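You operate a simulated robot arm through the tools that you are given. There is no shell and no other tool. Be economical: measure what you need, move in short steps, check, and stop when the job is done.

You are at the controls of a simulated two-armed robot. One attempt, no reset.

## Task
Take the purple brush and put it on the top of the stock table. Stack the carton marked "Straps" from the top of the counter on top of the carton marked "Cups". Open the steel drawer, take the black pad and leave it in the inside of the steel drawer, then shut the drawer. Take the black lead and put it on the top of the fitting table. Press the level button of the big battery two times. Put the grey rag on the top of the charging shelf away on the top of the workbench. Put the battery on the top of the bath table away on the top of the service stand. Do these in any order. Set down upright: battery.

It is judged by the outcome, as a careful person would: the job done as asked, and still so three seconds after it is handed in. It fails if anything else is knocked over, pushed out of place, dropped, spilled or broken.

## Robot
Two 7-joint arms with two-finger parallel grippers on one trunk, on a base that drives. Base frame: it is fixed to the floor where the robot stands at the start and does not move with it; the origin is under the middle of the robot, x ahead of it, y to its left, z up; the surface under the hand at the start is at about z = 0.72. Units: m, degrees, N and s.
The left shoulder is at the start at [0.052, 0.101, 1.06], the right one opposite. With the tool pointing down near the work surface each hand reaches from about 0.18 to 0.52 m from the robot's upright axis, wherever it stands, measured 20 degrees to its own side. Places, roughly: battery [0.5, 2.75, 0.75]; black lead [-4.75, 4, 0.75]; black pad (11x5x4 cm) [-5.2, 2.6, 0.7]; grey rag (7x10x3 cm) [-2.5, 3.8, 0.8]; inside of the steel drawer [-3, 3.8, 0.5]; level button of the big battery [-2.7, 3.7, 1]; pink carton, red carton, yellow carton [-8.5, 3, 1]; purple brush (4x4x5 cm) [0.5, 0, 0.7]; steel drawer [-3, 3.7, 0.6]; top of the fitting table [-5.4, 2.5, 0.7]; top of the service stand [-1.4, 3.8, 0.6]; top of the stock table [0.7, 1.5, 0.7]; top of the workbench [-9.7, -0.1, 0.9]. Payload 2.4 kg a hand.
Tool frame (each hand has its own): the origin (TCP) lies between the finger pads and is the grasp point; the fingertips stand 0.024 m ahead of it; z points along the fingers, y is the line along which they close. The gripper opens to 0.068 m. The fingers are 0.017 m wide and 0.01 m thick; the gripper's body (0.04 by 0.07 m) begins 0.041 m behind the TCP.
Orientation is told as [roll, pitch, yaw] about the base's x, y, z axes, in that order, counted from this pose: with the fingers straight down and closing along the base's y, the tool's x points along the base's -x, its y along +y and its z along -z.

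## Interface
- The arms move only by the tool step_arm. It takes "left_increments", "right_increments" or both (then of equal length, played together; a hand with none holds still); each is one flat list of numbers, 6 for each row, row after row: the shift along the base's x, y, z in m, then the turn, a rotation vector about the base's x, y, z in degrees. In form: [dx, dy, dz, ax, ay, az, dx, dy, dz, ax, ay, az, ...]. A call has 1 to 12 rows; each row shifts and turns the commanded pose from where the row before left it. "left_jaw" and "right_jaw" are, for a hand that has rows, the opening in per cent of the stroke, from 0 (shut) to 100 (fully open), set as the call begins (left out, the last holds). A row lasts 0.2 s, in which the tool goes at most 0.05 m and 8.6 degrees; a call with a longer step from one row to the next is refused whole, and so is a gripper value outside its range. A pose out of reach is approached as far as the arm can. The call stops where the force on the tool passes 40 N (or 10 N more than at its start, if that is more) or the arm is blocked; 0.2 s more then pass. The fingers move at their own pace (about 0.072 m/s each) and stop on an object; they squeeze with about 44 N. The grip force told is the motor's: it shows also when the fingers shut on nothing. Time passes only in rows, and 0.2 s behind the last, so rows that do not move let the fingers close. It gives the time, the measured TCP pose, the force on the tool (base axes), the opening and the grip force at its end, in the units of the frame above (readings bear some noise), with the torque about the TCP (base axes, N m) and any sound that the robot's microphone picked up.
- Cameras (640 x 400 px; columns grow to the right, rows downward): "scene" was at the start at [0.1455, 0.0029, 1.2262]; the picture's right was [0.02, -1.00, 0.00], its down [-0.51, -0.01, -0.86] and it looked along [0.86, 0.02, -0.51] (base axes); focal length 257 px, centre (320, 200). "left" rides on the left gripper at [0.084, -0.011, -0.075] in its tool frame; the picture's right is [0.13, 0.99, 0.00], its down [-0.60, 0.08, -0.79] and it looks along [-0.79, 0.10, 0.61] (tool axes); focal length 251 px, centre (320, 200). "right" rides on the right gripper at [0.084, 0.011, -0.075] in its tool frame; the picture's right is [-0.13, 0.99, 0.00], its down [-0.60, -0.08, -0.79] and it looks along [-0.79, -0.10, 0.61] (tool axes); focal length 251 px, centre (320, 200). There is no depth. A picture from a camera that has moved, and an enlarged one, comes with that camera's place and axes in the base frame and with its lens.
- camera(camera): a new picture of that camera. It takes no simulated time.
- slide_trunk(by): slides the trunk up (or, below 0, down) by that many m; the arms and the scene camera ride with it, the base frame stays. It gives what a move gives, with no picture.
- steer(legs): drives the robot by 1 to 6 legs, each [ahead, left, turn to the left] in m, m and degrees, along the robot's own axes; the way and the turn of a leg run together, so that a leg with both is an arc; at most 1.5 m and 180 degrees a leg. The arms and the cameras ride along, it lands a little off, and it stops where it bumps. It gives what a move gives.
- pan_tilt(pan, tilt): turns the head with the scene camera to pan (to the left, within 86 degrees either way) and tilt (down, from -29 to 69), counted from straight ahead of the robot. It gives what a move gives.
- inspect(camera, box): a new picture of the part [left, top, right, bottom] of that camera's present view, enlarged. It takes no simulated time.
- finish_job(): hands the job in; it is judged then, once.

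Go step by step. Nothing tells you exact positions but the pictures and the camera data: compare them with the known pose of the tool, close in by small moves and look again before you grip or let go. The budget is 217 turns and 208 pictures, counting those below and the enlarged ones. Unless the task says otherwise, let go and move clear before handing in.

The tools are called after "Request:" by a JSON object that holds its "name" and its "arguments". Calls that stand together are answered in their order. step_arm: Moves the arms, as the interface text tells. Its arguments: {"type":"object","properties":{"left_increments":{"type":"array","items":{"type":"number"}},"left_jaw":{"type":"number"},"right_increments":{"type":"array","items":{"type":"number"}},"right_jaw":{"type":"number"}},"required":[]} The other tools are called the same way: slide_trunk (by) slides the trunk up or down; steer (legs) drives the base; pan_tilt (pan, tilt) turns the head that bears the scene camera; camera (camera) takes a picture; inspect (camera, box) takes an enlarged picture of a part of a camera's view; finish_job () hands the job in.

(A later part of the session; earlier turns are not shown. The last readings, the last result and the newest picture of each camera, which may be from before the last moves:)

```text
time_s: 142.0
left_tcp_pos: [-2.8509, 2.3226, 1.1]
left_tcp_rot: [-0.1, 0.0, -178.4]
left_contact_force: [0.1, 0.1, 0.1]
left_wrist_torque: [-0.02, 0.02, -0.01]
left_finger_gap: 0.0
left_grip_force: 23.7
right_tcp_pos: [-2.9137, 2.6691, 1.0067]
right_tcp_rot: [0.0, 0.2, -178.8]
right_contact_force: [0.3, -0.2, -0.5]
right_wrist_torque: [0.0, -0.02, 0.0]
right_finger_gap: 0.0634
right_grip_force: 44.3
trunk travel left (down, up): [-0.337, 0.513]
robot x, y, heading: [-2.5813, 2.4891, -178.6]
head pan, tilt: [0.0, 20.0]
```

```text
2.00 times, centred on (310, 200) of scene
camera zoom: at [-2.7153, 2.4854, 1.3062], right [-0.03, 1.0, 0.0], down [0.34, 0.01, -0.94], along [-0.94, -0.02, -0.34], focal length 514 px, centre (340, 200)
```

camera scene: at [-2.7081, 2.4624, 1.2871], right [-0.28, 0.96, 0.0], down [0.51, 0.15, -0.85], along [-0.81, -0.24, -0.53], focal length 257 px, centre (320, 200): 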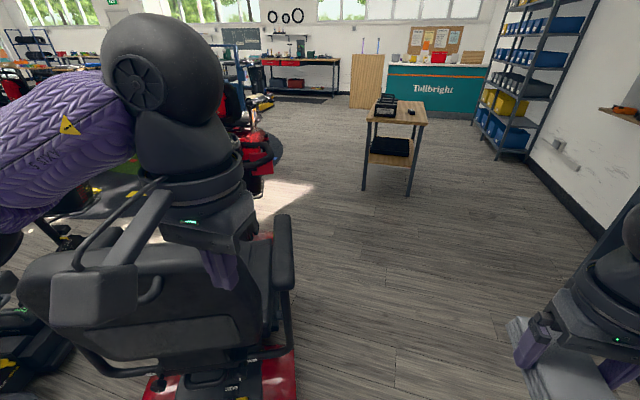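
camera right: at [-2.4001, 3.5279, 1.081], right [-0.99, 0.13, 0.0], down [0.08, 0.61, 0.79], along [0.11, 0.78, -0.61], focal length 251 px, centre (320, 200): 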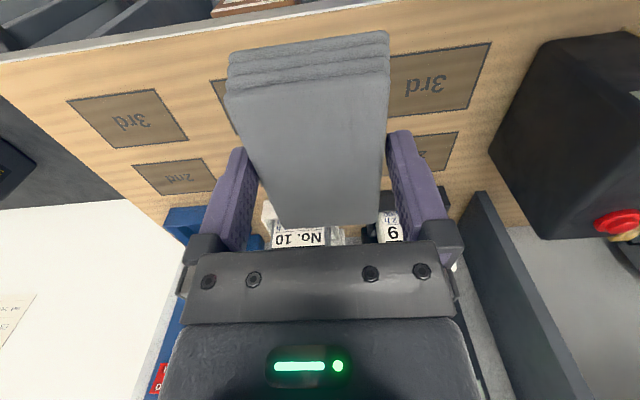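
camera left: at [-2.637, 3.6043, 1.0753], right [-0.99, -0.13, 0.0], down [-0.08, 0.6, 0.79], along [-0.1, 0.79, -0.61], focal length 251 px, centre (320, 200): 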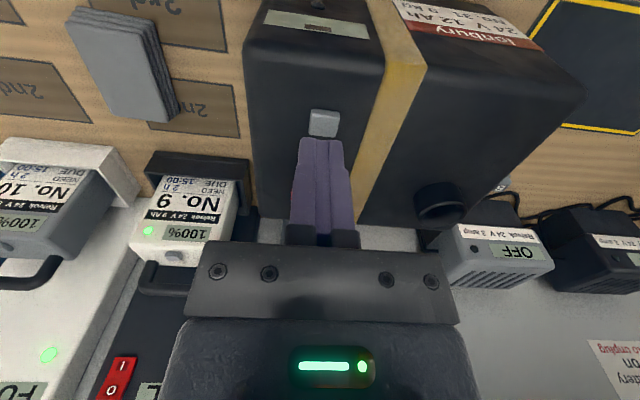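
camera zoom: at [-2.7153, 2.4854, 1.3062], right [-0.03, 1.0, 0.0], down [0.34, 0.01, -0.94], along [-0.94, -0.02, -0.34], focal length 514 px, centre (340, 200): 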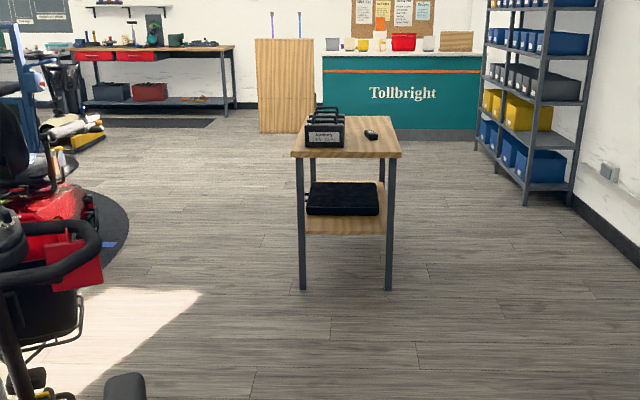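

Lane found: keep right of the fitting table (its y range about 2.2–2.72) along y ≈ 3.1, then head to the far bench.

Request:
{"name": "steer", "arguments": {"legs": [[0, -0.4, -1.4], [1.4, -0.2, 0]]}}

Request:
{"name": "camera", "arguments": {"camera": "scene"}}

Request:
{"name": "pan_tilt", "arguments": {"pan": -50, "tilt": 30}}

Request:
{"name": "camera", "arguments": {"camera": "scene"}}

```text
time_s: 151.2
left_tcp_pos: [-4.2615, 2.9197, 1.1007]
left_tcp_rot: [0.0, 0.1, -180.0]
left_contact_force: [0.2, 0.3, -0.6]
left_wrist_torque: [-0.01, -0.01, 0.0]
left_finger_gap: 0.0001
left_grip_force: 23.3
right_tcp_pos: [-4.3156, 3.268, 1.0056]
right_tcp_rot: [0.0, 0.1, 179.8]
right_contact_force: [1.1, -0.9, -0.7]
right_wrist_torque: [0.04, 0.0, -0.03]
right_finger_gap: 0.0636
right_grip_force: 43.9
trunk travel left (down, up): [-0.337, 0.513]
robot x, y, heading: [-3.9909, 3.0811, 180.1]
head pan, tilt: [0.0, 20.0]
```

```text
122 pictures are left
camera scene: at [-4.123, 3.08, 1.3063], right [0.0, 1.0, 0.0], down [0.34, 0.0, -0.94], along [-0.94, 0.0, -0.34], focal length 257 px, centre (320, 200)
```

scene: 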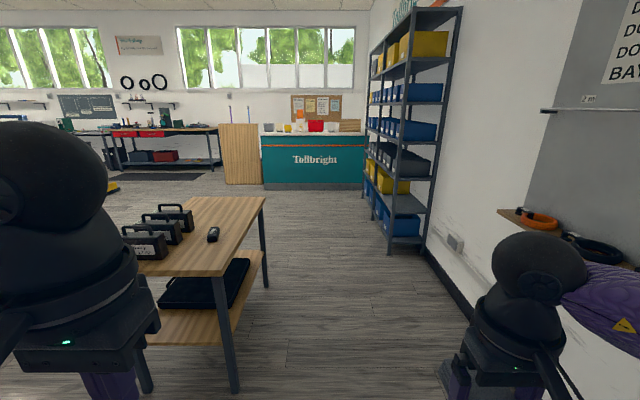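

```text
time_s: 152.3
left_tcp_pos: [-4.2621, 2.9199, 1.1005]
left_tcp_rot: [0.0, 0.0, -180.0]
left_contact_force: [0.1, 0.4, 0.0]
left_wrist_torque: [-0.03, 0.0, -0.01]
left_finger_gap: 0.0001
left_grip_force: 23.9
right_tcp_pos: [-4.3173, 3.2699, 1.0068]
right_tcp_rot: [0.0, 0.2, 179.7]
right_contact_force: [1.0, -0.3, -1.1]
right_wrist_torque: [-0.01, -0.02, -0.02]
right_finger_gap: 0.0638
right_grip_force: 44.0
trunk travel left (down, up): [-0.337, 0.513]
robot x, y, heading: [-3.9892, 3.0808, 180.0]
head pan, tilt: [-50.0, 30.0]
```

```text
121 pictures are left
camera scene: at [-4.0879, 3.1493, 1.2903], right [0.77, 0.64, 0.0], down [0.32, -0.38, -0.87], along [-0.56, 0.66, -0.5], focal length 257 px, centre (320, 200)
```

scene: 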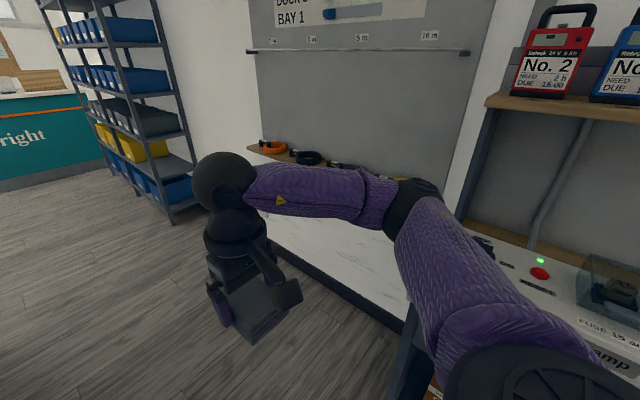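

The black pad lies on the fitting table near (-5.25, 2.56); the leads are on the wall ledge to the right. I continue along the lane and look toward the workbench.

Request:
{"name": "steer", "arguments": {"legs": [[1.5, 0, 0], [1.2, 0.3, 0]]}}

Request:
{"name": "pan_tilt", "arguments": {"pan": 45, "tilt": 20}}

Request:
{"name": "camera", "arguments": {"camera": "scene"}}

Request:
{"name": "pan_tilt", "arguments": {"pan": 0, "tilt": 20}}

Request:
{"name": "camera", "arguments": {"camera": "scene"}}

```text
time_s: 165.7
left_tcp_pos: [-6.9743, 2.6425, 1.1003]
left_tcp_rot: [0.0, 0.2, 179.6]
left_contact_force: [1.1, -0.5, 0.1]
left_wrist_torque: [-0.03, -0.03, 0.02]
left_finger_gap: 0.0
left_grip_force: 23.3
right_tcp_pos: [-7.0248, 2.9909, 1.0063]
right_tcp_rot: [0.0, 0.2, 179.2]
right_contact_force: [0.3, 0.1, -1.6]
right_wrist_torque: [0.0, -0.02, -0.02]
right_finger_gap: 0.0639
right_grip_force: 44.0
trunk travel left (down, up): [-0.337, 0.513]
robot x, y, heading: [-6.7034, 2.7973, 179.6]
head pan, tilt: [-50.0, 30.0]
```

```text
time_s: 167.4
left_tcp_pos: [-6.9742, 2.6431, 1.1006]
left_tcp_rot: [0.0, 0.2, 179.6]
left_contact_force: [-0.6, -0.5, -0.9]
left_wrist_torque: [0.01, 0.03, -0.04]
left_finger_gap: 0.0
left_grip_force: 23.9
right_tcp_pos: [-7.0243, 2.9917, 1.0075]
right_tcp_rot: [-0.1, 0.2, 179.2]
right_contact_force: [-0.4, 0.1, -0.1]
right_wrist_torque: [0.02, 0.01, 0.0]
right_finger_gap: 0.0638
right_grip_force: 43.8
trunk travel left (down, up): [-0.337, 0.513]
robot x, y, heading: [-6.7002, 2.7965, 179.6]
head pan, tilt: [45.0, 20.0]
```

```text
120 pictures are left
camera scene: at [-6.8071, 2.7355, 1.3063], right [-0.7, 0.71, 0.0], down [0.24, 0.24, -0.94], along [-0.67, -0.66, -0.34], focal length 257 px, centre (320, 200)
```

scene: 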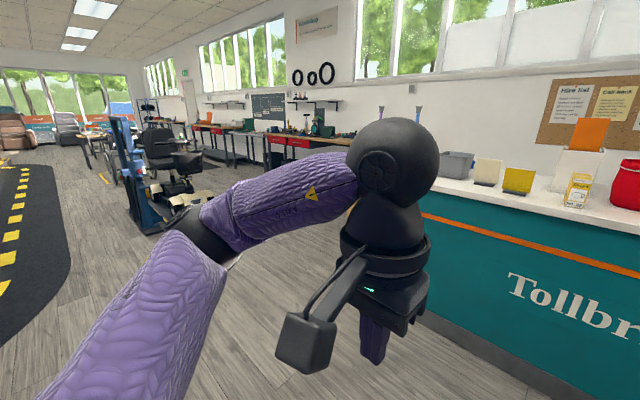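

```text
time_s: 168.5
left_tcp_pos: [-6.9742, 2.6431, 1.1002]
left_tcp_rot: [-0.1, 0.2, 179.5]
left_contact_force: [-0.8, -0.1, 0.3]
left_wrist_torque: [0.01, 0.0, 0.01]
left_finger_gap: 0.0001
left_grip_force: 23.6
right_tcp_pos: [-7.0252, 2.9919, 1.0063]
right_tcp_rot: [0.0, 0.2, 179.3]
right_contact_force: [0.1, 0.8, -1.0]
right_wrist_torque: [0.02, 0.0, 0.02]
right_finger_gap: 0.0636
right_grip_force: 43.8
trunk travel left (down, up): [-0.337, 0.513]
robot x, y, heading: [-6.6983, 2.7996, 179.8]
head pan, tilt: [0.0, 20.0]
```

```text
119 pictures are left
camera scene: at [-6.8337, 2.8015, 1.3063], right [0.01, 1.0, 0.0], down [0.34, 0.0, -0.94], along [-0.94, 0.01, -0.34], focal length 257 px, centre (320, 200)
```

scene: 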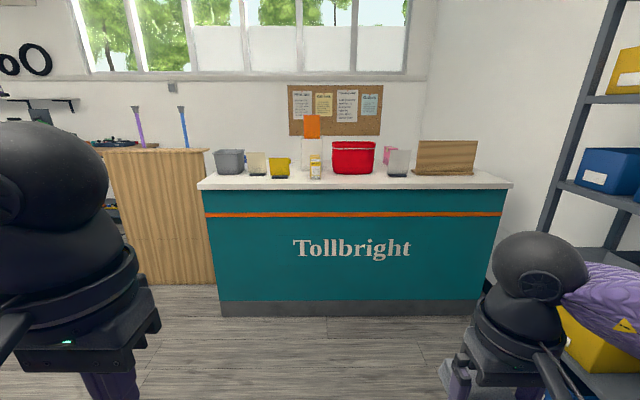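

The counter with cartons is ahead. First the rag: I slide left diagonally to about (-7.2, 0.8) and look at the workbench.

Request:
{"name": "steer", "arguments": {"legs": [[0.5, 1.3, 0.3], [0, 0.6, 0]]}}

Request:
{"name": "camera", "arguments": {"camera": "scene"}}

Request:
{"name": "pan_tilt", "arguments": {"pan": 40, "tilt": 25}}

Request:
{"name": "camera", "arguments": {"camera": "scene"}}

```text
time_s: 178.2
left_tcp_pos: [-7.5307, 0.8041, 1.1009]
left_tcp_rot: [0.0, 0.1, 178.0]
left_contact_force: [0.5, 0.1, 0.1]
left_wrist_torque: [0.03, 0.03, -0.01]
left_finger_gap: 0.0
left_grip_force: 23.3
right_tcp_pos: [-7.5723, 1.1546, 1.0064]
right_tcp_rot: [-0.1, 0.2, 177.6]
right_contact_force: [0.1, 0.4, 0.1]
right_wrist_torque: [0.0, 0.02, -0.01]
right_finger_gap: 0.0635
right_grip_force: 44.0
trunk travel left (down, up): [-0.337, 0.513]
robot x, y, heading: [-7.2559, 0.9511, 178.1]
head pan, tilt: [0.0, 20.0]
```

```text
118 pictures are left
camera scene: at [-7.3861, 0.9581, 1.3063], right [0.04, 1.0, 0.0], down [0.34, -0.01, -0.94], along [-0.94, 0.04, -0.34], focal length 257 px, centre (320, 200)
```

scene: 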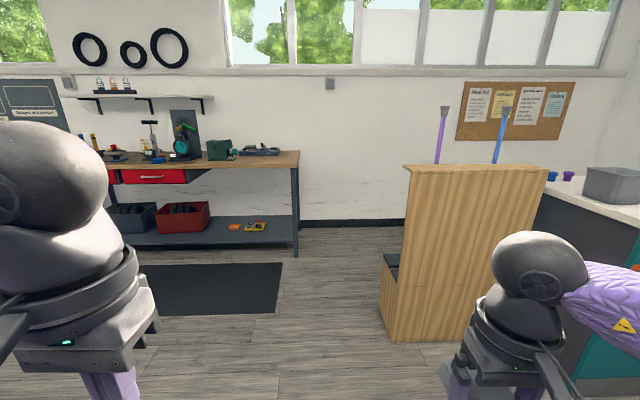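

```text
time_s: 179.3
left_tcp_pos: [-7.5312, 0.8042, 1.1008]
left_tcp_rot: [0.0, 0.1, 177.8]
left_contact_force: [-0.3, 0.1, -0.4]
left_wrist_torque: [0.03, 0.04, -0.01]
left_finger_gap: 0.0
left_grip_force: 23.2
right_tcp_pos: [-7.5716, 1.1546, 1.0058]
right_tcp_rot: [0.1, 0.2, 177.6]
right_contact_force: [-0.5, 0.4, 0.5]
right_wrist_torque: [0.0, 0.0, -0.02]
right_finger_gap: 0.0638
right_grip_force: 44.2
trunk travel left (down, up): [-0.337, 0.513]
robot x, y, heading: [-7.2518, 0.952, 177.4]
head pan, tilt: [40.0, 25.0]
```

```text
117 pictures are left
camera scene: at [-7.3659, 0.8983, 1.2982], right [-0.61, 0.79, 0.0], down [0.33, 0.26, -0.91], along [-0.72, -0.56, -0.42], focal length 257 px, centre (320, 200)
```

scene: 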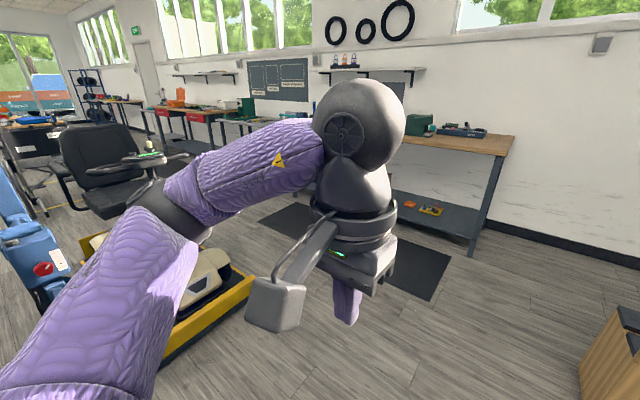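

The workbench's right end is near y = 0.86, front edge x ≈ -9.45. I approach with the trunk a bit higher and look for a free spot.

Request:
{"name": "slide_trunk", "arguments": {"by": 0.1}}

Request:
{"name": "steer", "arguments": {"legs": [[1.4, 0.25, 2.4]]}}

Request:
{"name": "pan_tilt", "arguments": {"pan": 0, "tilt": 30}}

Request:
{"name": "camera", "arguments": {"camera": "scene"}}

```text
time_s: 180.7
left_tcp_pos: [-7.5316, 0.8039, 1.2004]
left_tcp_rot: [0.1, 0.1, 177.9]
left_contact_force: [0.0, -0.6, 0.0]
left_wrist_torque: [0.0, -0.03, -0.03]
left_finger_gap: 0.0
left_grip_force: 23.7
right_tcp_pos: [-7.572, 1.154, 1.1058]
right_tcp_rot: [-0.1, 0.2, 177.5]
right_contact_force: [0.2, -0.5, -0.6]
right_wrist_torque: [0.02, -0.01, 0.02]
right_finger_gap: 0.0633
right_grip_force: 44.0
trunk travel left (down, up): [-0.437, 0.413]
robot x, y, heading: [-7.2551, 0.9522, 177.8]
head pan, tilt: [40.0, 25.0]
```

```text
time_s: 187.8
left_tcp_pos: [-8.9395, 0.5338, 1.2001]
left_tcp_rot: [0.0, 0.1, -178.2]
left_contact_force: [0.7, -0.6, 0.5]
left_wrist_torque: [0.0, -0.02, -0.02]
left_finger_gap: 0.0002
left_grip_force: 23.6
right_tcp_pos: [-9.0055, 0.8796, 1.1068]
right_tcp_rot: [-0.1, 0.2, -178.4]
right_contact_force: [-0.7, 0.6, 0.5]
right_wrist_torque: [-0.01, -0.01, -0.01]
right_finger_gap: 0.0636
right_grip_force: 43.9
trunk travel left (down, up): [-0.437, 0.413]
robot x, y, heading: [-8.6734, 0.7013, -178.2]
head pan, tilt: [40.0, 25.0]
```

```text
time_s: 188.9
left_tcp_pos: [-8.9399, 0.5336, 1.2007]
left_tcp_rot: [-0.1, 0.0, -178.2]
left_contact_force: [-0.4, 0.5, 0.4]
left_wrist_torque: [0.01, 0.01, -0.03]
left_finger_gap: 0.0002
left_grip_force: 23.6
right_tcp_pos: [-9.0056, 0.8806, 1.1051]
right_tcp_rot: [-0.2, 0.2, -178.3]
right_contact_force: [0.0, 0.9, 0.4]
right_wrist_torque: [0.03, 0.03, -0.01]
right_finger_gap: 0.0638
right_grip_force: 44.4
trunk travel left (down, up): [-0.437, 0.413]
robot x, y, heading: [-8.6716, 0.6989, -178.2]
head pan, tilt: [0.0, 30.0]
```

```text
116 pictures are left
camera scene: at [-8.7881, 0.6981, 1.391], right [-0.03, 1.0, 0.0], down [0.5, 0.02, -0.87], along [-0.87, -0.03, -0.5], focal length 257 px, centre (320, 200)
```

scene: 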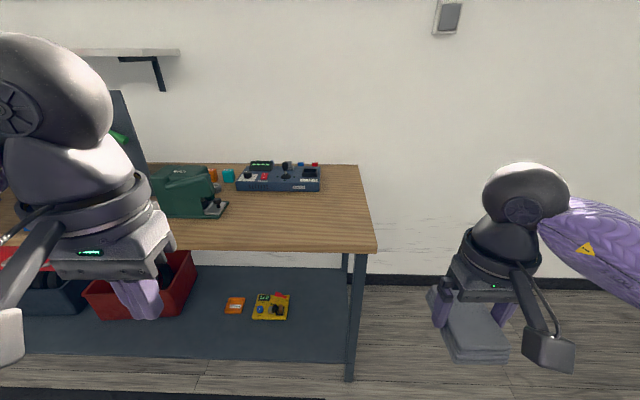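

Free space on the front right of the bench around (-9.6, 0.6). I close in.

Request:
{"name": "steer", "arguments": {"legs": [[0.46, 0.14, -1.8]]}}

Request:
{"name": "pan_tilt", "arguments": {"pan": 0, "tilt": 45}}

Request:
{"name": "camera", "arguments": {"camera": "scene"}}

```text
time_s: 191.7
left_tcp_pos: [-9.3954, 0.398, 1.2011]
left_tcp_rot: [0.0, 0.1, 179.9]
left_contact_force: [0.3, -0.5, -0.2]
left_wrist_torque: [-0.01, 0.02, 0.03]
left_finger_gap: 0.0
left_grip_force: 24.2
right_tcp_pos: [-9.4479, 0.7465, 1.1061]
right_tcp_rot: [-0.2, 0.2, 179.6]
right_contact_force: [-0.2, -0.1, -0.3]
right_wrist_torque: [0.0, -0.02, 0.01]
right_finger_gap: 0.0635
right_grip_force: 44.3
trunk travel left (down, up): [-0.437, 0.413]
robot x, y, heading: [-9.1197, 0.5587, 179.8]
head pan, tilt: [0.0, 30.0]
```

```text
time_s: 192.5
left_tcp_pos: [-9.3958, 0.3989, 1.2013]
left_tcp_rot: [0.0, 0.0, 180.0]
left_contact_force: [0.6, -0.6, 1.1]
left_wrist_torque: [-0.01, 0.04, 0.01]
left_finger_gap: 0.0002
left_grip_force: 22.9
right_tcp_pos: [-9.4478, 0.7479, 1.1064]
right_tcp_rot: [-0.1, 0.2, 179.6]
right_contact_force: [-0.9, 0.0, -0.2]
right_wrist_torque: [0.01, 0.01, 0.02]
right_finger_gap: 0.0636
right_grip_force: 44.7
trunk travel left (down, up): [-0.437, 0.413]
robot x, y, heading: [-9.1251, 0.562, 179.8]
head pan, tilt: [0.0, 45.0]
```

```text
115 pictures are left
camera scene: at [-9.2286, 0.5583, 1.3684], right [0.0, 1.0, 0.0], down [0.71, 0.0, -0.71], along [-0.71, 0.0, -0.71], focal length 257 px, centre (320, 200)
```

scene: 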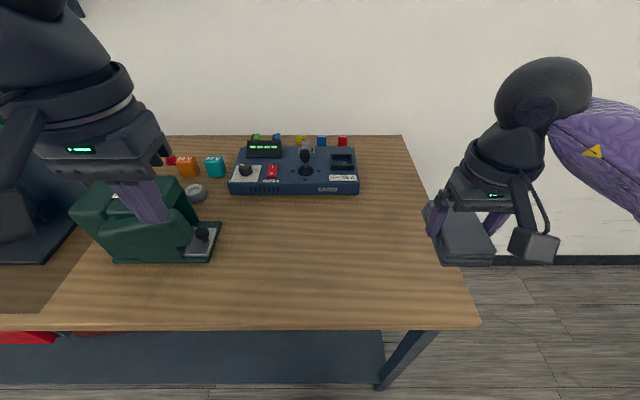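

Bench top z ≈ 0.88. I bring the rag over (-9.56, 0.60) and lower.

Request:
{"name": "step_arm", "arguments": {"right_increments": [-0.028, -0.037, 0, 0, 0, 0, -0.028, -0.037, 0, 0, 0, 0, -0.028, -0.037, 0, 0, 0, 0, -0.028, -0.036, 0, 0, 0, 0, 0, 0, -0.045, 0, 0, 0, 0, 0, -0.045, 0, 0, 0, 0, 0, -0.04, 0, 0, 0, 0, 0, 0, 0, 0, 0]}}

Request:
{"name": "camera", "arguments": {"camera": "scene"}}

Request:
{"name": "camera", "arguments": {"camera": "right"}}

```text
time_s: 194.3
left_tcp_pos: [-9.3953, 0.3989, 1.2009]
left_tcp_rot: [0.1, 0.0, 179.9]
left_contact_force: [0.1, 0.3, -0.2]
left_wrist_torque: [0.03, 0.01, -0.01]
left_finger_gap: 0.0
left_grip_force: 24.0
right_tcp_pos: [-9.5604, 0.6001, 0.9757]
right_tcp_rot: [0.0, 0.1, 179.7]
right_contact_force: [0.1, 0.4, -0.5]
right_wrist_torque: [-0.01, 0.02, 0.0]
right_finger_gap: 0.0639
right_grip_force: 43.7
trunk travel left (down, up): [-0.437, 0.413]
robot x, y, heading: [-9.1224, 0.555, 179.9]
head pan, tilt: [0.0, 45.0]
```

```text
114 pictures are left
camera scene: at [-9.2286, 0.5583, 1.3684], right [0.0, 1.0, 0.0], down [0.71, 0.0, -0.71], along [-0.71, 0.0, -0.71], focal length 257 px, centre (320, 200)
```

scene: 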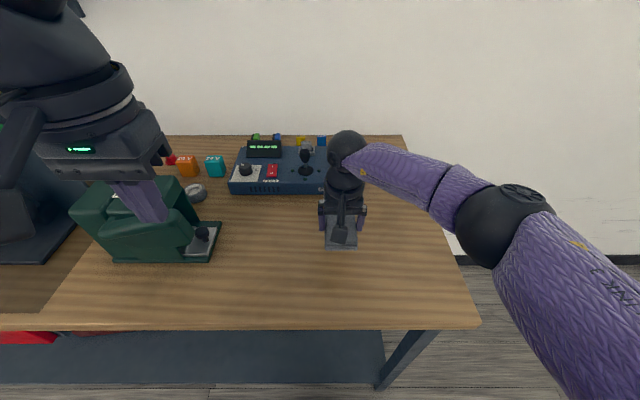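

```text
113 pictures are left
camera right: at [-9.4758, 0.5899, 1.05], right [-0.14, -0.99, 0.0], down [-0.61, 0.08, 0.79], along [-0.78, 0.11, -0.61], focal length 251 px, centre (320, 200)
```

right: 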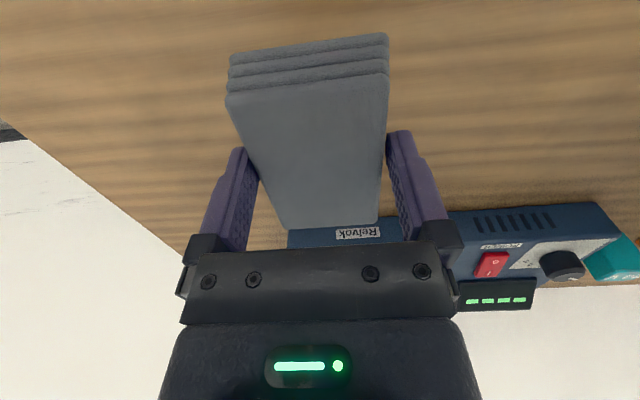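

Request:
{"name": "step_arm", "arguments": {"right_increments": [0, 0, -0.025, 0, 0, 0, 0, 0, -0.012, 0, 0, 0, 0, 0, -0.008, 0, 0, 0, 0, 0, -0.005, 0, 0, 0, 0, 0, -0.004, 0, 0, 0, 0, 0, -0.004, 0, 0, 0]}}

Request:
{"name": "camera", "arguments": {"camera": "right"}}

```text
time_s: 195.7
left_tcp_pos: [-9.3938, 0.3994, 1.2009]
left_tcp_rot: [0.0, 0.0, 180.0]
left_contact_force: [-0.3, -0.3, 0.1]
left_wrist_torque: [0.02, 0.01, -0.03]
left_finger_gap: 0.0004
left_grip_force: 22.9
right_tcp_pos: [-9.5583, 0.6004, 0.9171]
right_tcp_rot: [-0.1, 0.2, 179.6]
right_contact_force: [-0.6, -1.2, -0.8]
right_wrist_torque: [-0.02, -0.02, 0.01]
right_finger_gap: 0.0638
right_grip_force: 43.8
trunk travel left (down, up): [-0.437, 0.413]
robot x, y, heading: [-9.1194, 0.5596, 179.6]
head pan, tilt: [0.0, 45.0]
```

```text
112 pictures are left
camera right: at [-9.4743, 0.5905, 0.9923], right [-0.14, -0.99, 0.0], down [-0.61, 0.08, 0.79], along [-0.78, 0.11, -0.61], focal length 251 px, centre (320, 200)
```

right: 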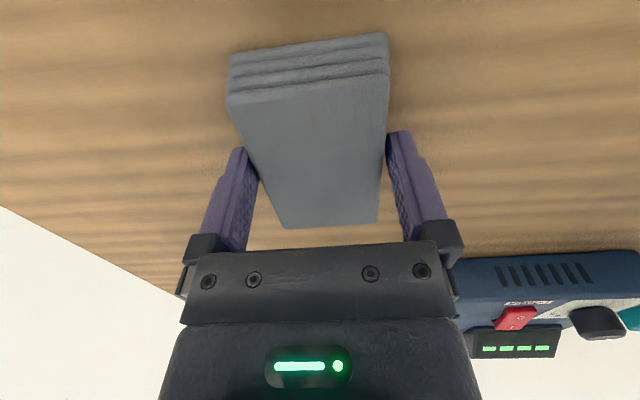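

No contact yet; continue down in small steps.

Request:
{"name": "step_arm", "arguments": {"right_increments": [0, 0, -0.006, 0, 0, 0, 0, 0, -0.005, 0, 0, 0, 0, 0, -0.005, 0, 0, 0, 0, 0, -0.004, 0, 0, 0, 0, 0, -0.004, 0, 0, 0, 0, 0, -0.004, 0, 0, 0]}}

Request:
{"name": "camera", "arguments": {"camera": "right"}}

```text
time_s: 196.2
left_tcp_pos: [-9.3933, 0.3992, 1.2014]
left_tcp_rot: [0.1, -0.1, 179.9]
left_contact_force: [0.3, 0.2, 0.4]
left_wrist_torque: [-0.03, -0.06, -0.01]
left_finger_gap: 0.0001
left_grip_force: 24.0
right_tcp_pos: [-9.5598, 0.6012, 0.9173]
right_tcp_rot: [0.1, -0.3, 179.6]
right_contact_force: [7.4, 1.4, 22.2]
right_wrist_torque: [0.18, -0.52, -0.02]
right_finger_gap: 0.0637
right_grip_force: 43.6
trunk travel left (down, up): [-0.437, 0.413]
robot x, y, heading: [-9.1223, 0.5565, 180.1]
head pan, tilt: [0.0, 45.0]
stopped in row 2 (right hand): the force on the tool passed its limit at 48 N (the readings are from after the stop); the commanded pose is now the measured one
```

```text
111 pictures are left
camera right: at [-9.4741, 0.5906, 0.9907], right [-0.14, -0.99, 0.0], down [-0.6, 0.08, 0.8], along [-0.79, 0.11, -0.61], focal length 251 px, centre (320, 200)
```

right: 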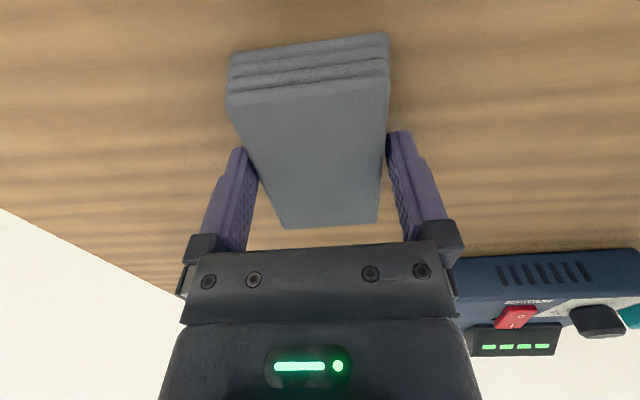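

The rag rests on the bench. Release and rise straight up.

Request:
{"name": "step_arm", "arguments": {"right_increments": [0, 0, 0.001, 0, 0, 0, 0, 0, 0, 0, 0, 0, 0, 0, 0, 0, 0, 0], "right_jaw": 100}}

Request:
{"name": "step_arm", "arguments": {"right_increments": [0, 0, 0.015, 0, 0, 0, 0, 0, 0.03, 0, 0, 0, 0, 0, 0.045, 0, 0, 0, 0, 0, 0.045, 0, 0, 0, 0.03, 0.03, 0.02, 0, 0, 0, 0.03, 0.035, 0, 0, 0, 0, 0.03, 0.035, 0, 0, 0, 0, 0.03, 0.03, 0, 0, 0, 0]}}

Request:
{"name": "camera", "arguments": {"camera": "scene"}}

```text
time_s: 196.9
left_tcp_pos: [-9.3953, 0.3982, 1.2003]
left_tcp_rot: [0.0, 0.1, 179.9]
left_contact_force: [-0.3, 0.5, 0.5]
left_wrist_torque: [-0.01, -0.02, 0.04]
left_finger_gap: 0.0
left_grip_force: 23.2
right_tcp_pos: [-9.5609, 0.6017, 0.9148]
right_tcp_rot: [0.0, 0.0, 179.7]
right_contact_force: [-0.2, 0.1, 0.3]
right_wrist_torque: [0.01, 0.0, -0.02]
right_finger_gap: 0.0681
right_grip_force: 0.0
trunk travel left (down, up): [-0.437, 0.413]
robot x, y, heading: [-9.1204, 0.5598, 180.0]
head pan, tilt: [0.0, 45.0]
```

```text
time_s: 198.8
left_tcp_pos: [-9.3951, 0.3992, 1.201]
left_tcp_rot: [0.0, 0.0, 179.9]
left_contact_force: [0.2, 0.6, -0.1]
left_wrist_torque: [-0.01, 0.02, -0.01]
left_finger_gap: 0.0
left_grip_force: 24.0
right_tcp_pos: [-9.4386, 0.7273, 1.0701]
right_tcp_rot: [0.0, -0.3, 179.5]
right_contact_force: [0.0, -0.5, 0.5]
right_wrist_torque: [0.02, 0.0, 0.02]
right_finger_gap: 0.0681
right_grip_force: 0.0
trunk travel left (down, up): [-0.437, 0.413]
robot x, y, heading: [-9.1233, 0.5582, 179.7]
head pan, tilt: [0.0, 45.0]
```

```text
110 pictures are left
camera scene: at [-9.228, 0.5587, 1.3684], right [0.0, 1.0, 0.0], down [0.71, 0.0, -0.71], along [-0.71, 0.0, -0.71], focal length 257 px, centre (320, 200)
```

scene: 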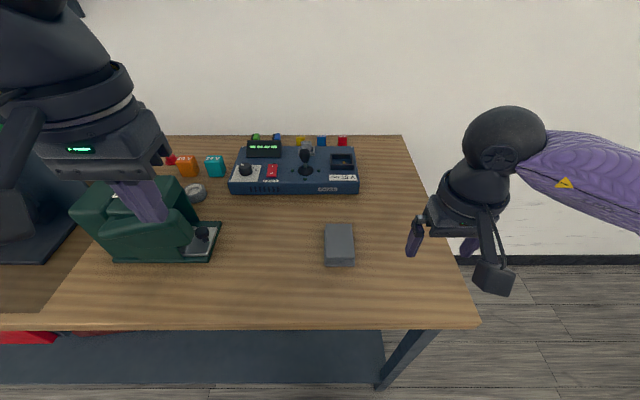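

Rag delivered. Now back out and go to the Tollbright counter to find the "Straps" and "Cups" cartons.

Request:
{"name": "steer", "arguments": {"legs": [[-1.5, 0, 0], [-0.35, 0, 0], [0, -1.5, 0], [0, -0.8, 0]]}}

Request:
{"name": "pan_tilt", "arguments": {"pan": 0, "tilt": 20}}

Request:
{"name": "camera", "arguments": {"camera": "scene"}}

Request:
{"name": "inspect", "arguments": {"camera": "scene", "box": [180, 130, 500, 290]}}

```text
time_s: 219.0
left_tcp_pos: [-7.6798, 2.7246, 1.2004]
left_tcp_rot: [-0.1, 0.0, -175.9]
left_contact_force: [-0.6, -0.8, 0.6]
left_wrist_torque: [-0.02, 0.01, 0.0]
left_finger_gap: 0.0001
left_grip_force: 23.7
right_tcp_pos: [-7.7479, 3.0489, 1.0696]
right_tcp_rot: [0.1, -0.1, -176.3]
right_contact_force: [1.4, -0.3, 0.1]
right_wrist_torque: [0.0, 0.04, 0.02]
right_finger_gap: 0.068
right_grip_force: 0.2
trunk travel left (down, up): [-0.437, 0.413]
robot x, y, heading: [-7.4192, 2.9056, -176.0]
head pan, tilt: [0.0, 45.0]
```

```text
time_s: 219.9
left_tcp_pos: [-7.6796, 2.7248, 1.2018]
left_tcp_rot: [0.0, 0.0, -175.8]
left_contact_force: [-0.1, -0.5, 1.2]
left_wrist_torque: [0.0, -0.04, 0.0]
left_finger_gap: 0.0003
left_grip_force: 23.8
right_tcp_pos: [-7.7486, 3.0489, 1.0688]
right_tcp_rot: [0.0, -0.1, -176.4]
right_contact_force: [-0.6, -0.5, -1.1]
right_wrist_torque: [0.01, -0.07, 0.03]
right_finger_gap: 0.068
right_grip_force: 0.1
trunk travel left (down, up): [-0.437, 0.413]
robot x, y, heading: [-7.4159, 2.9038, -176.0]
head pan, tilt: [0.0, 20.0]
```

```text
109 pictures are left
camera scene: at [-7.5371, 2.8949, 1.407], right [-0.07, 1.0, 0.0], down [0.34, 0.02, -0.94], along [-0.94, -0.07, -0.34], focal length 257 px, centre (320, 200)
```

scene: 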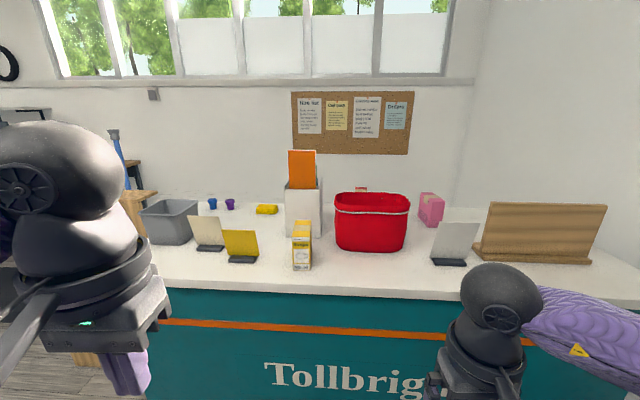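

```text
2.00 times, centred on (340, 210) of scene
camera zoom: at [-7.5371, 2.8949, 1.407], right [-0.07, 1.0, 0.0], down [0.34, 0.02, -0.94], along [-0.94, -0.07, -0.34], focal length 514 px, centre (280, 180)
```

zoom: 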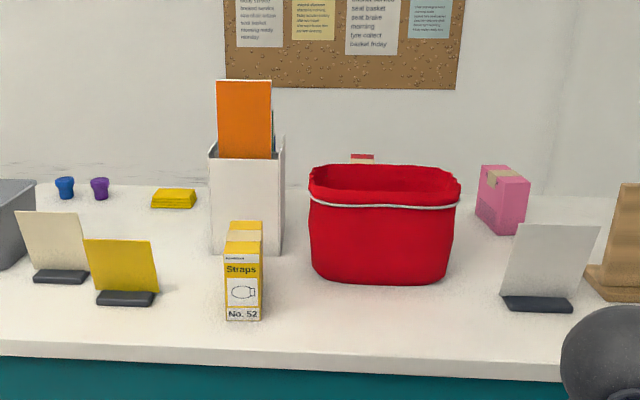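

"Straps" is the yellow carton near (-8.12, 2.80). The pink carton and a red one behind the red bag remain to be read; I raise the trunk and move closer to see over the bag.

Request:
{"name": "slide_trunk", "arguments": {"by": 0.25}}

Request:
{"name": "steer", "arguments": {"legs": [[0.3, -0.12, -4]]}}

Request:
{"name": "pan_tilt", "arguments": {"pan": 0, "tilt": 40}}

Request:
{"name": "camera", "arguments": {"camera": "scene"}}

Request:
{"name": "inspect", "arguments": {"camera": "scene", "box": [260, 60, 500, 260]}}

```text
time_s: 222.5
left_tcp_pos: [-7.6803, 2.7254, 1.4502]
left_tcp_rot: [-0.1, 0.0, -175.8]
left_contact_force: [-0.5, 0.4, 0.2]
left_wrist_torque: [0.01, 0.02, 0.03]
left_finger_gap: 0.0
left_grip_force: 23.4
right_tcp_pos: [-7.7487, 3.0483, 1.3189]
right_tcp_rot: [0.0, -0.2, -176.4]
right_contact_force: [-0.2, -0.4, -1.1]
right_wrist_torque: [-0.02, 0.01, -0.03]
right_finger_gap: 0.0679
right_grip_force: 0.0
trunk travel left (down, up): [-0.687, 0.163]
robot x, y, heading: [-7.4178, 2.9008, -176.2]
head pan, tilt: [0.0, 20.0]
```

```text
time_s: 224.6
left_tcp_pos: [-7.9937, 2.8528, 1.4502]
left_tcp_rot: [0.1, 0.1, 179.6]
left_contact_force: [-0.4, -0.3, 1.9]
left_wrist_torque: [-0.02, 0.01, 0.02]
left_finger_gap: 0.0001
left_grip_force: 23.7
right_tcp_pos: [-8.0379, 3.1808, 1.3173]
right_tcp_rot: [0.1, -0.2, 179.3]
right_contact_force: [0.1, 0.6, -0.7]
right_wrist_torque: [0.02, -0.02, 0.0]
right_finger_gap: 0.0679
right_grip_force: 0.2
trunk travel left (down, up): [-0.687, 0.163]
robot x, y, heading: [-7.7188, 3.0103, 179.5]
head pan, tilt: [0.0, 20.0]
```

```text
time_s: 225.4
left_tcp_pos: [-7.9929, 2.8534, 1.4503]
left_tcp_rot: [0.1, 0.0, 179.7]
left_contact_force: [-0.3, 0.3, 0.5]
left_wrist_torque: [0.01, 0.01, -0.01]
left_finger_gap: 0.0
left_grip_force: 23.2
right_tcp_pos: [-8.0379, 3.182, 1.3202]
right_tcp_rot: [0.0, -0.1, 179.4]
right_contact_force: [-0.1, 0.5, -0.4]
right_wrist_torque: [0.05, -0.01, -0.01]
right_finger_gap: 0.0679
right_grip_force: 0.0
trunk travel left (down, up): [-0.687, 0.163]
robot x, y, heading: [-7.7166, 3.0101, 179.7]
head pan, tilt: [0.0, 40.0]
```

```text
107 pictures are left
camera scene: at [-7.815, 3.0122, 1.6263], right [0.01, 1.0, 0.0], down [0.64, 0.0, -0.77], along [-0.77, 0.0, -0.64], focal length 257 px, centre (320, 200)
```

scene: 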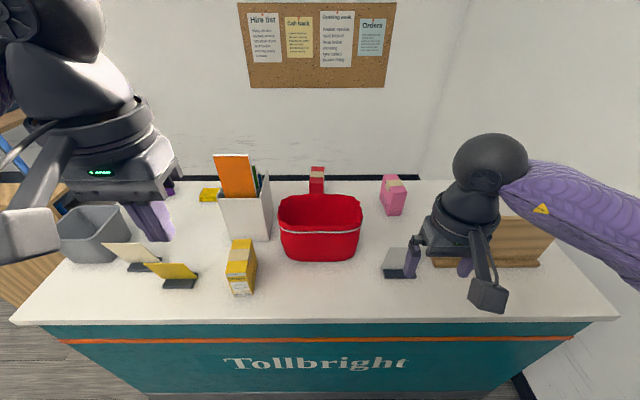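

```text
2.00 times, centred on (380, 160) of scene
camera zoom: at [-7.815, 3.0122, 1.6263], right [0.01, 1.0, 0.0], down [0.64, 0.0, -0.77], along [-0.77, 0.0, -0.64], focal length 514 px, centre (200, 280)
```

zoom: 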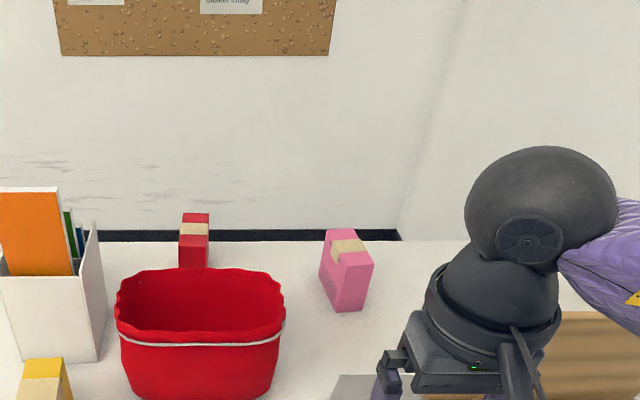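

Labels of the pink and red cartons are not visible from here. I look with the right wrist camera from over the bag.

Request:
{"name": "step_arm", "arguments": {"right_increments": [-0.03, -0.035, 0, 0, 0, 0, -0.03, -0.035, 0, 0, 0, 0, -0.03, -0.035, 0, 0, 0, 0, -0.03, -0.035, 0, 0, 0, 0, -0.03, -0.035, 0, 0, 0, 0]}}

Request:
{"name": "camera", "arguments": {"camera": "right"}}

```text
time_s: 226.7
left_tcp_pos: [-7.994, 2.8539, 1.4507]
left_tcp_rot: [0.0, 0.0, 179.8]
left_contact_force: [-0.2, -0.6, -0.5]
left_wrist_torque: [-0.01, -0.02, -0.02]
left_finger_gap: 0.0
left_grip_force: 23.8
right_tcp_pos: [-8.1756, 3.0162, 1.3199]
right_tcp_rot: [0.0, -0.3, 179.6]
right_contact_force: [0.5, 0.0, -0.9]
right_wrist_torque: [0.0, 0.01, -0.01]
right_finger_gap: 0.0679
right_grip_force: 0.0
right hand out of reach, approached as far as the arm can: row 5
trunk travel left (down, up): [-0.687, 0.163]
robot x, y, heading: [-7.7204, 3.01, 179.8]
head pan, tilt: [0.0, 40.0]
```

```text
105 pictures are left
camera right: at [-8.0903, 3.0063, 1.3949], right [-0.14, -0.99, 0.0], down [-0.6, 0.08, 0.8], along [-0.79, 0.11, -0.61], focal length 251 px, centre (320, 200)
```

right: 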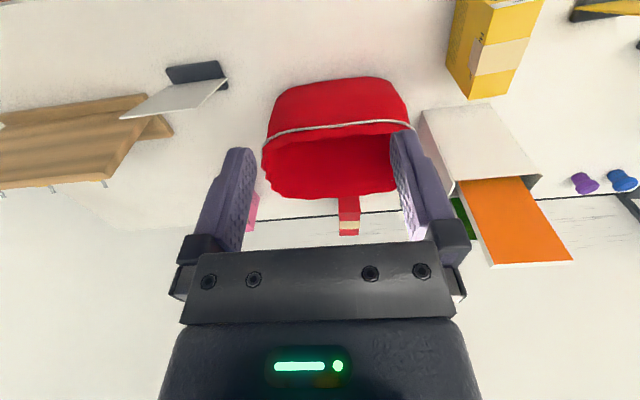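

Not conclusive. I shift the robot right and turn the right wrist camera to look leftwards across the counter.

Request:
{"name": "steer", "arguments": {"legs": [[0, -0.25, 0]]}}

Request:
{"name": "step_arm", "arguments": {"right_increments": [0.01, 0.035, -0.02, 0, 0, 8.5, 0.01, 0.035, -0.02, 0, 0, 8.5, 0, 0.04, -0.02, 0, 0, 8.5, 0, 0.04, 0, 0, 0, 8.5, 0, 0, 0, 0, 0, 8.5, 0, 0, 0, 0, 0, 8.5, 0, 0, 0, 0, 0, 8.5]}}

Request:
{"name": "camera", "arguments": {"camera": "right"}}

Request:
{"name": "camera", "arguments": {"camera": "scene"}}

```text
time_s: 228.5
left_tcp_pos: [-7.9917, 3.1042, 1.45]
left_tcp_rot: [-0.1, 0.0, 179.8]
left_contact_force: [-0.9, -0.1, 0.6]
left_wrist_torque: [0.01, -0.05, -0.02]
left_finger_gap: 0.0
left_grip_force: 23.8
right_tcp_pos: [-8.1735, 3.2692, 1.321]
right_tcp_rot: [0.1, -0.1, 179.5]
right_contact_force: [-0.6, 0.6, -0.3]
right_wrist_torque: [0.01, 0.02, 0.0]
right_finger_gap: 0.0681
right_grip_force: 0.1
trunk travel left (down, up): [-0.687, 0.163]
robot x, y, heading: [-7.7172, 3.2614, 179.7]
head pan, tilt: [0.0, 40.0]
```

```text
time_s: 230.1
left_tcp_pos: [-7.9919, 3.1055, 1.4517]
left_tcp_rot: [0.0, -0.1, 179.9]
left_contact_force: [0.7, -0.2, -0.1]
left_wrist_torque: [0.04, -0.02, 0.02]
left_finger_gap: 0.0002
left_grip_force: 23.9
right_tcp_pos: [-8.122, 3.3991, 1.2587]
right_tcp_rot: [0.0, -0.2, -143.3]
right_contact_force: [-0.3, 0.6, 0.6]
right_wrist_torque: [0.0, 0.03, 0.0]
right_finger_gap: 0.0683
right_grip_force: 0.0
right hand out of reach, approached as far as the arm can: row 4, 5, 6, 7
trunk travel left (down, up): [-0.687, 0.163]
robot x, y, heading: [-7.7186, 3.2629, 179.8]
head pan, tilt: [0.0, 40.0]
```

```text
104 pictures are left
camera right: at [-8.0475, 3.4414, 1.3326], right [0.49, -0.87, 0.0], down [-0.53, -0.3, 0.79], along [-0.69, -0.39, -0.61], focal length 251 px, centre (320, 200)
```

right: 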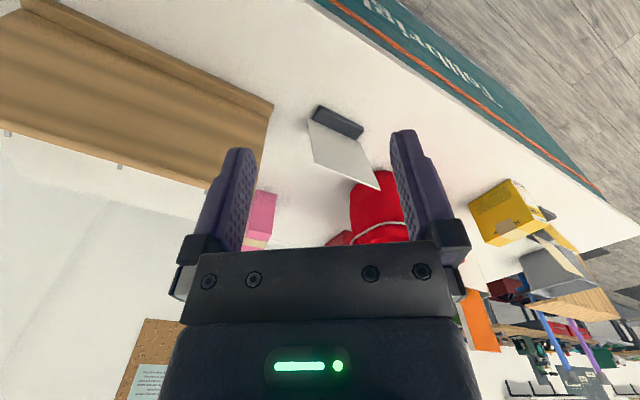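

```text
103 pictures are left
camera scene: at [-7.8131, 3.2647, 1.6263], right [0.0, 1.0, 0.0], down [0.64, 0.0, -0.77], along [-0.77, 0.0, -0.64], focal length 257 px, centre (320, 200)
```

scene: 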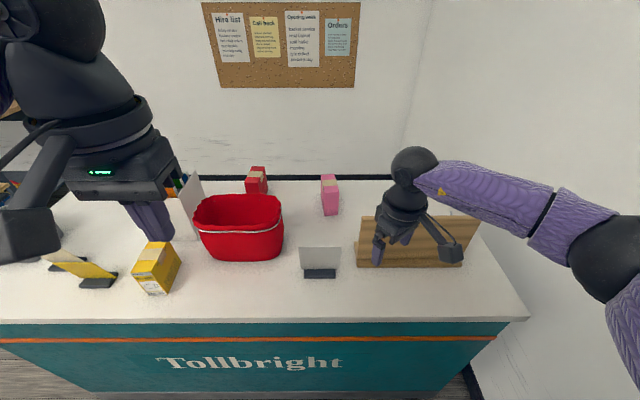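

Request:
{"name": "inspect", "arguments": {"camera": "scene", "box": [230, 150, 360, 230]}}

Request:
{"name": "inspect", "arguments": {"camera": "right", "box": [220, 160, 420, 260]}}

```text
4.92 times, centred on (295, 190) of scene
camera zoom: at [-7.8131, 3.2647, 1.6263], right [0.0, 1.0, 0.0], down [0.64, 0.0, -0.77], along [-0.77, 0.0, -0.64], focal length 1266 px, centre (443, 249)
```

zoom: 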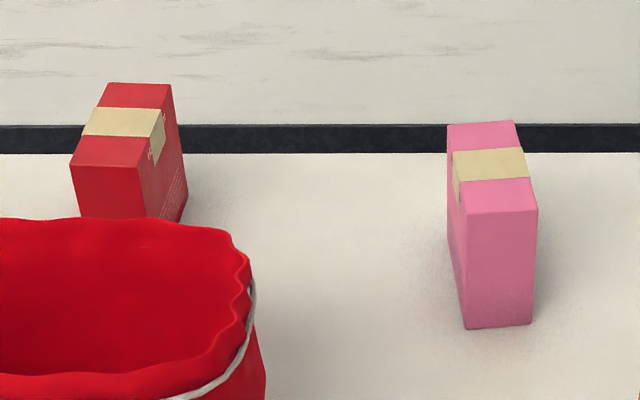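

```text
3.20 times, centred on (320, 210) of right
camera zoom: at [-8.0475, 3.4414, 1.3326], right [0.49, -0.87, 0.0], down [-0.53, -0.3, 0.79], along [-0.69, -0.39, -0.61], focal length 805 px, centre (320, 168)
```

zoom: 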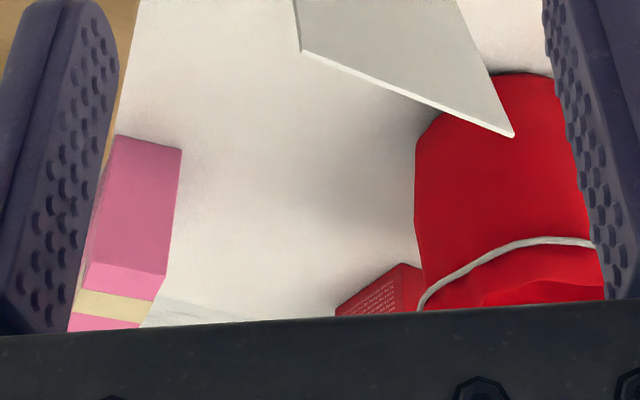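

The red carton's right side carries only small text. I look from the left side for the labels.

Request:
{"name": "step_arm", "arguments": {"right_increments": [0.01, -0.03, 0.02, 0, 0, -8.5, 0.01, -0.03, 0.02, 0, 0, -8.5, 0.02, -0.03, 0, 0, 0, -8.5, 0.02, -0.03, 0, 0, 0, -8.5, 0.02, 0, 0, 0, 0, -2.5]}}

Request:
{"name": "steer", "arguments": {"legs": [[0, 0.85, 0]]}}

Request:
{"name": "pan_tilt", "arguments": {"pan": -25, "tilt": 35}}

Request:
{"name": "camera", "arguments": {"camera": "scene"}}

Request:
{"name": "inspect", "arguments": {"camera": "scene", "box": [280, 130, 440, 250]}}

```text
time_s: 231.3
left_tcp_pos: [-7.9909, 3.1058, 1.4505]
left_tcp_rot: [-0.1, -0.1, 179.9]
left_contact_force: [0.5, 0.7, 0.8]
left_wrist_torque: [0.01, -0.02, 0.01]
left_finger_gap: 0.0
left_grip_force: 24.0
right_tcp_pos: [-8.0415, 3.2799, 1.2977]
right_tcp_rot: [0.0, -0.1, -179.8]
right_contact_force: [0.9, -0.2, 0.0]
right_wrist_torque: [0.01, -0.01, 0.02]
right_finger_gap: 0.0678
right_grip_force: 0.0
trunk travel left (down, up): [-0.687, 0.163]
robot x, y, heading: [-7.7196, 3.265, 179.8]
head pan, tilt: [0.0, 40.0]
```

```text
time_s: 235.9
left_tcp_pos: [-7.9938, 2.238, 1.4502]
left_tcp_rot: [0.0, 0.0, 179.8]
left_contact_force: [0.7, 0.0, -0.6]
left_wrist_torque: [0.01, 0.01, -0.01]
left_finger_gap: 0.0001
left_grip_force: 23.6
right_tcp_pos: [-8.0458, 2.4122, 1.298]
right_tcp_rot: [0.0, 0.0, -179.7]
right_contact_force: [-0.5, 0.1, -0.6]
right_wrist_torque: [-0.01, -0.03, 0.03]
right_finger_gap: 0.0679
right_grip_force: 0.1
trunk travel left (down, up): [-0.687, 0.163]
robot x, y, heading: [-7.7224, 2.3942, 179.8]
head pan, tilt: [0.0, 40.0]
```

```text
time_s: 236.8
left_tcp_pos: [-7.9942, 2.2397, 1.4517]
left_tcp_rot: [0.0, -0.1, 180.0]
left_contact_force: [0.7, -0.5, 0.2]
left_wrist_torque: [0.01, 0.02, 0.01]
left_finger_gap: 0.0
left_grip_force: 24.1
right_tcp_pos: [-8.047, 2.4127, 1.2988]
right_tcp_rot: [0.0, -0.2, -179.7]
right_contact_force: [-0.2, 0.5, -0.3]
right_wrist_torque: [0.06, -0.01, 0.01]
right_finger_gap: 0.068
right_grip_force: 0.1
trunk travel left (down, up): [-0.687, 0.163]
robot x, y, heading: [-7.7234, 2.3994, 179.8]
head pan, tilt: [-25.0, 35.0]
```

```text
100 pictures are left
camera scene: at [-7.8116, 2.4353, 1.6338], right [0.42, 0.91, 0.0], down [0.52, -0.24, -0.82], along [-0.74, 0.35, -0.57], focal length 257 px, centre (320, 200)
```

scene: 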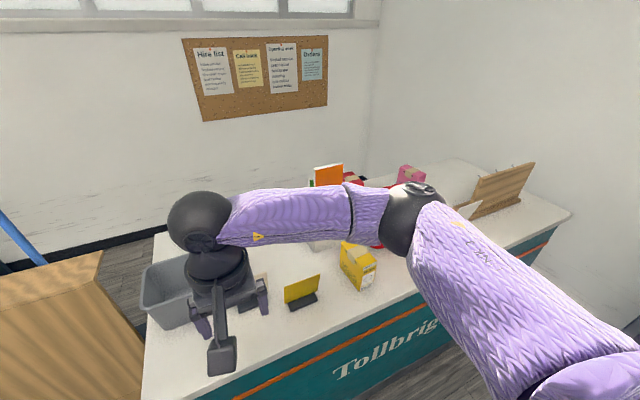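

```text
3.33 times, centred on (360, 190) of scene
camera zoom: at [-7.8116, 2.4353, 1.6338], right [0.42, 0.91, 0.0], down [0.52, -0.24, -0.82], along [-0.74, 0.35, -0.57], focal length 857 px, centre (187, 233)
```

zoom: 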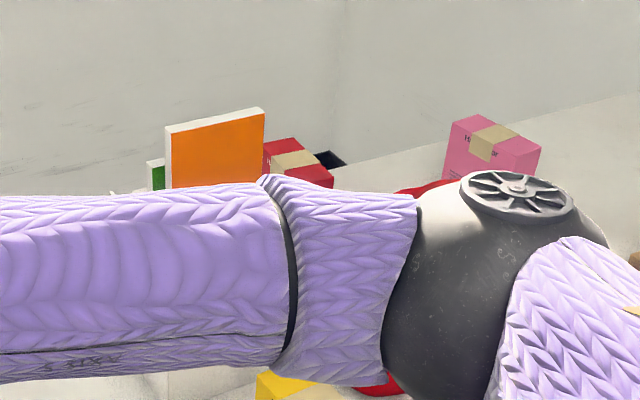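

The right forearm blocks the view. I move the right hand outward and turn the base 30° right to look between the arms.

Request:
{"name": "step_arm", "arguments": {"right_increments": [0.01, 0.04, 0, 0, 0, 0, 0.01, 0.04, 0, 0, 0, 0, 0.01, 0.04, 0, 0, 0, 0, 0, 0.045, 0, 0, 0, 0, 0, 0.03, 0, 0, 0, 0]}}

Request:
{"name": "steer", "arguments": {"legs": [[0, 0, -32]]}}

Request:
{"name": "pan_tilt", "arguments": {"pan": 0, "tilt": 35}}

Request:
{"name": "camera", "arguments": {"camera": "scene"}}

Request:
{"name": "inspect", "arguments": {"camera": "scene", "box": [250, 110, 410, 230]}}

```text
time_s: 237.9
left_tcp_pos: [-7.994, 2.24, 1.4506]
left_tcp_rot: [0.1, -0.1, 180.0]
left_contact_force: [-0.6, -0.5, 0.2]
left_wrist_torque: [-0.02, 0.01, -0.01]
left_finger_gap: 0.0
left_grip_force: 23.5
right_tcp_pos: [-8.014, 2.607, 1.301]
right_tcp_rot: [0.0, -0.2, -179.7]
right_contact_force: [0.1, 0.1, 0.1]
right_wrist_torque: [0.0, 0.02, 0.01]
right_finger_gap: 0.068
right_grip_force: 0.0
trunk travel left (down, up): [-0.687, 0.163]
robot x, y, heading: [-7.7215, 2.3922, 179.8]
head pan, tilt: [-25.0, 35.0]
```

```text
time_s: 239.9
left_tcp_pos: [-8.0371, 2.4123, 1.451]
left_tcp_rot: [0.0, 0.1, 147.0]
left_contact_force: [0.0, -0.2, 0.6]
left_wrist_torque: [0.01, 0.01, 0.0]
left_finger_gap: 0.0002
left_grip_force: 23.3
right_tcp_pos: [-7.8553, 2.7323, 1.2998]
right_tcp_rot: [0.0, -0.1, 147.5]
right_contact_force: [-0.1, -1.2, 0.2]
right_wrist_torque: [-0.01, 0.02, -0.03]
right_finger_gap: 0.0677
right_grip_force: 0.1
trunk travel left (down, up): [-0.687, 0.163]
robot x, y, heading: [-7.7194, 2.4004, 146.9]
head pan, tilt: [-25.0, 35.0]
```

```text
time_s: 240.8
left_tcp_pos: [-8.0371, 2.413, 1.4509]
left_tcp_rot: [-0.1, 0.1, 147.0]
left_contact_force: [-0.2, 0.4, 0.5]
left_wrist_torque: [-0.02, -0.02, -0.03]
left_finger_gap: 0.0
left_grip_force: 23.2
right_tcp_pos: [-7.8561, 2.732, 1.3001]
right_tcp_rot: [0.0, -0.2, 147.4]
right_contact_force: [0.5, 0.5, 0.6]
right_wrist_torque: [0.02, -0.01, 0.0]
right_finger_gap: 0.068
right_grip_force: 0.1
trunk travel left (down, up): [-0.687, 0.163]
robot x, y, heading: [-7.7214, 2.3946, 146.7]
head pan, tilt: [0.0, 35.0]
```

```text
98 pictures are left
camera scene: at [-7.8037, 2.4525, 1.6338], right [0.55, 0.84, 0.0], down [0.48, -0.31, -0.82], along [-0.69, 0.45, -0.57], focal length 257 px, centre (320, 200)
```

scene: 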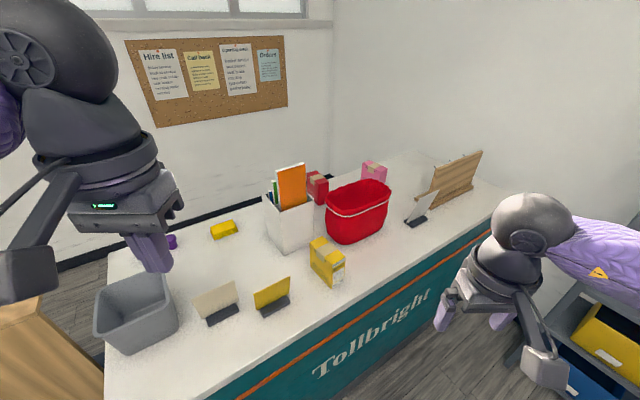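

```text
3.33 times, centred on (330, 170) of scene
camera zoom: at [-7.8037, 2.4525, 1.6338], right [0.55, 0.84, 0.0], down [0.48, -0.31, -0.82], along [-0.69, 0.45, -0.57], focal length 857 px, centre (287, 300)
```

zoom: 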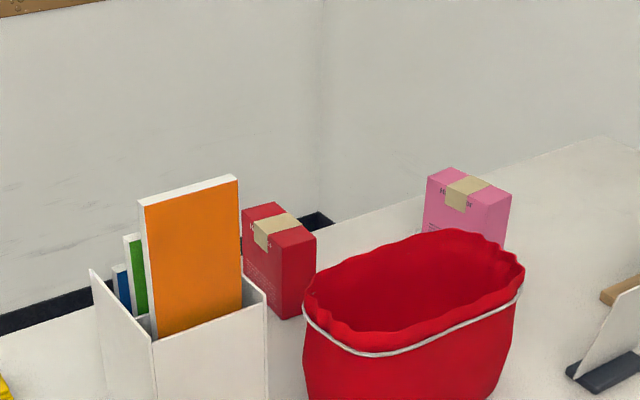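

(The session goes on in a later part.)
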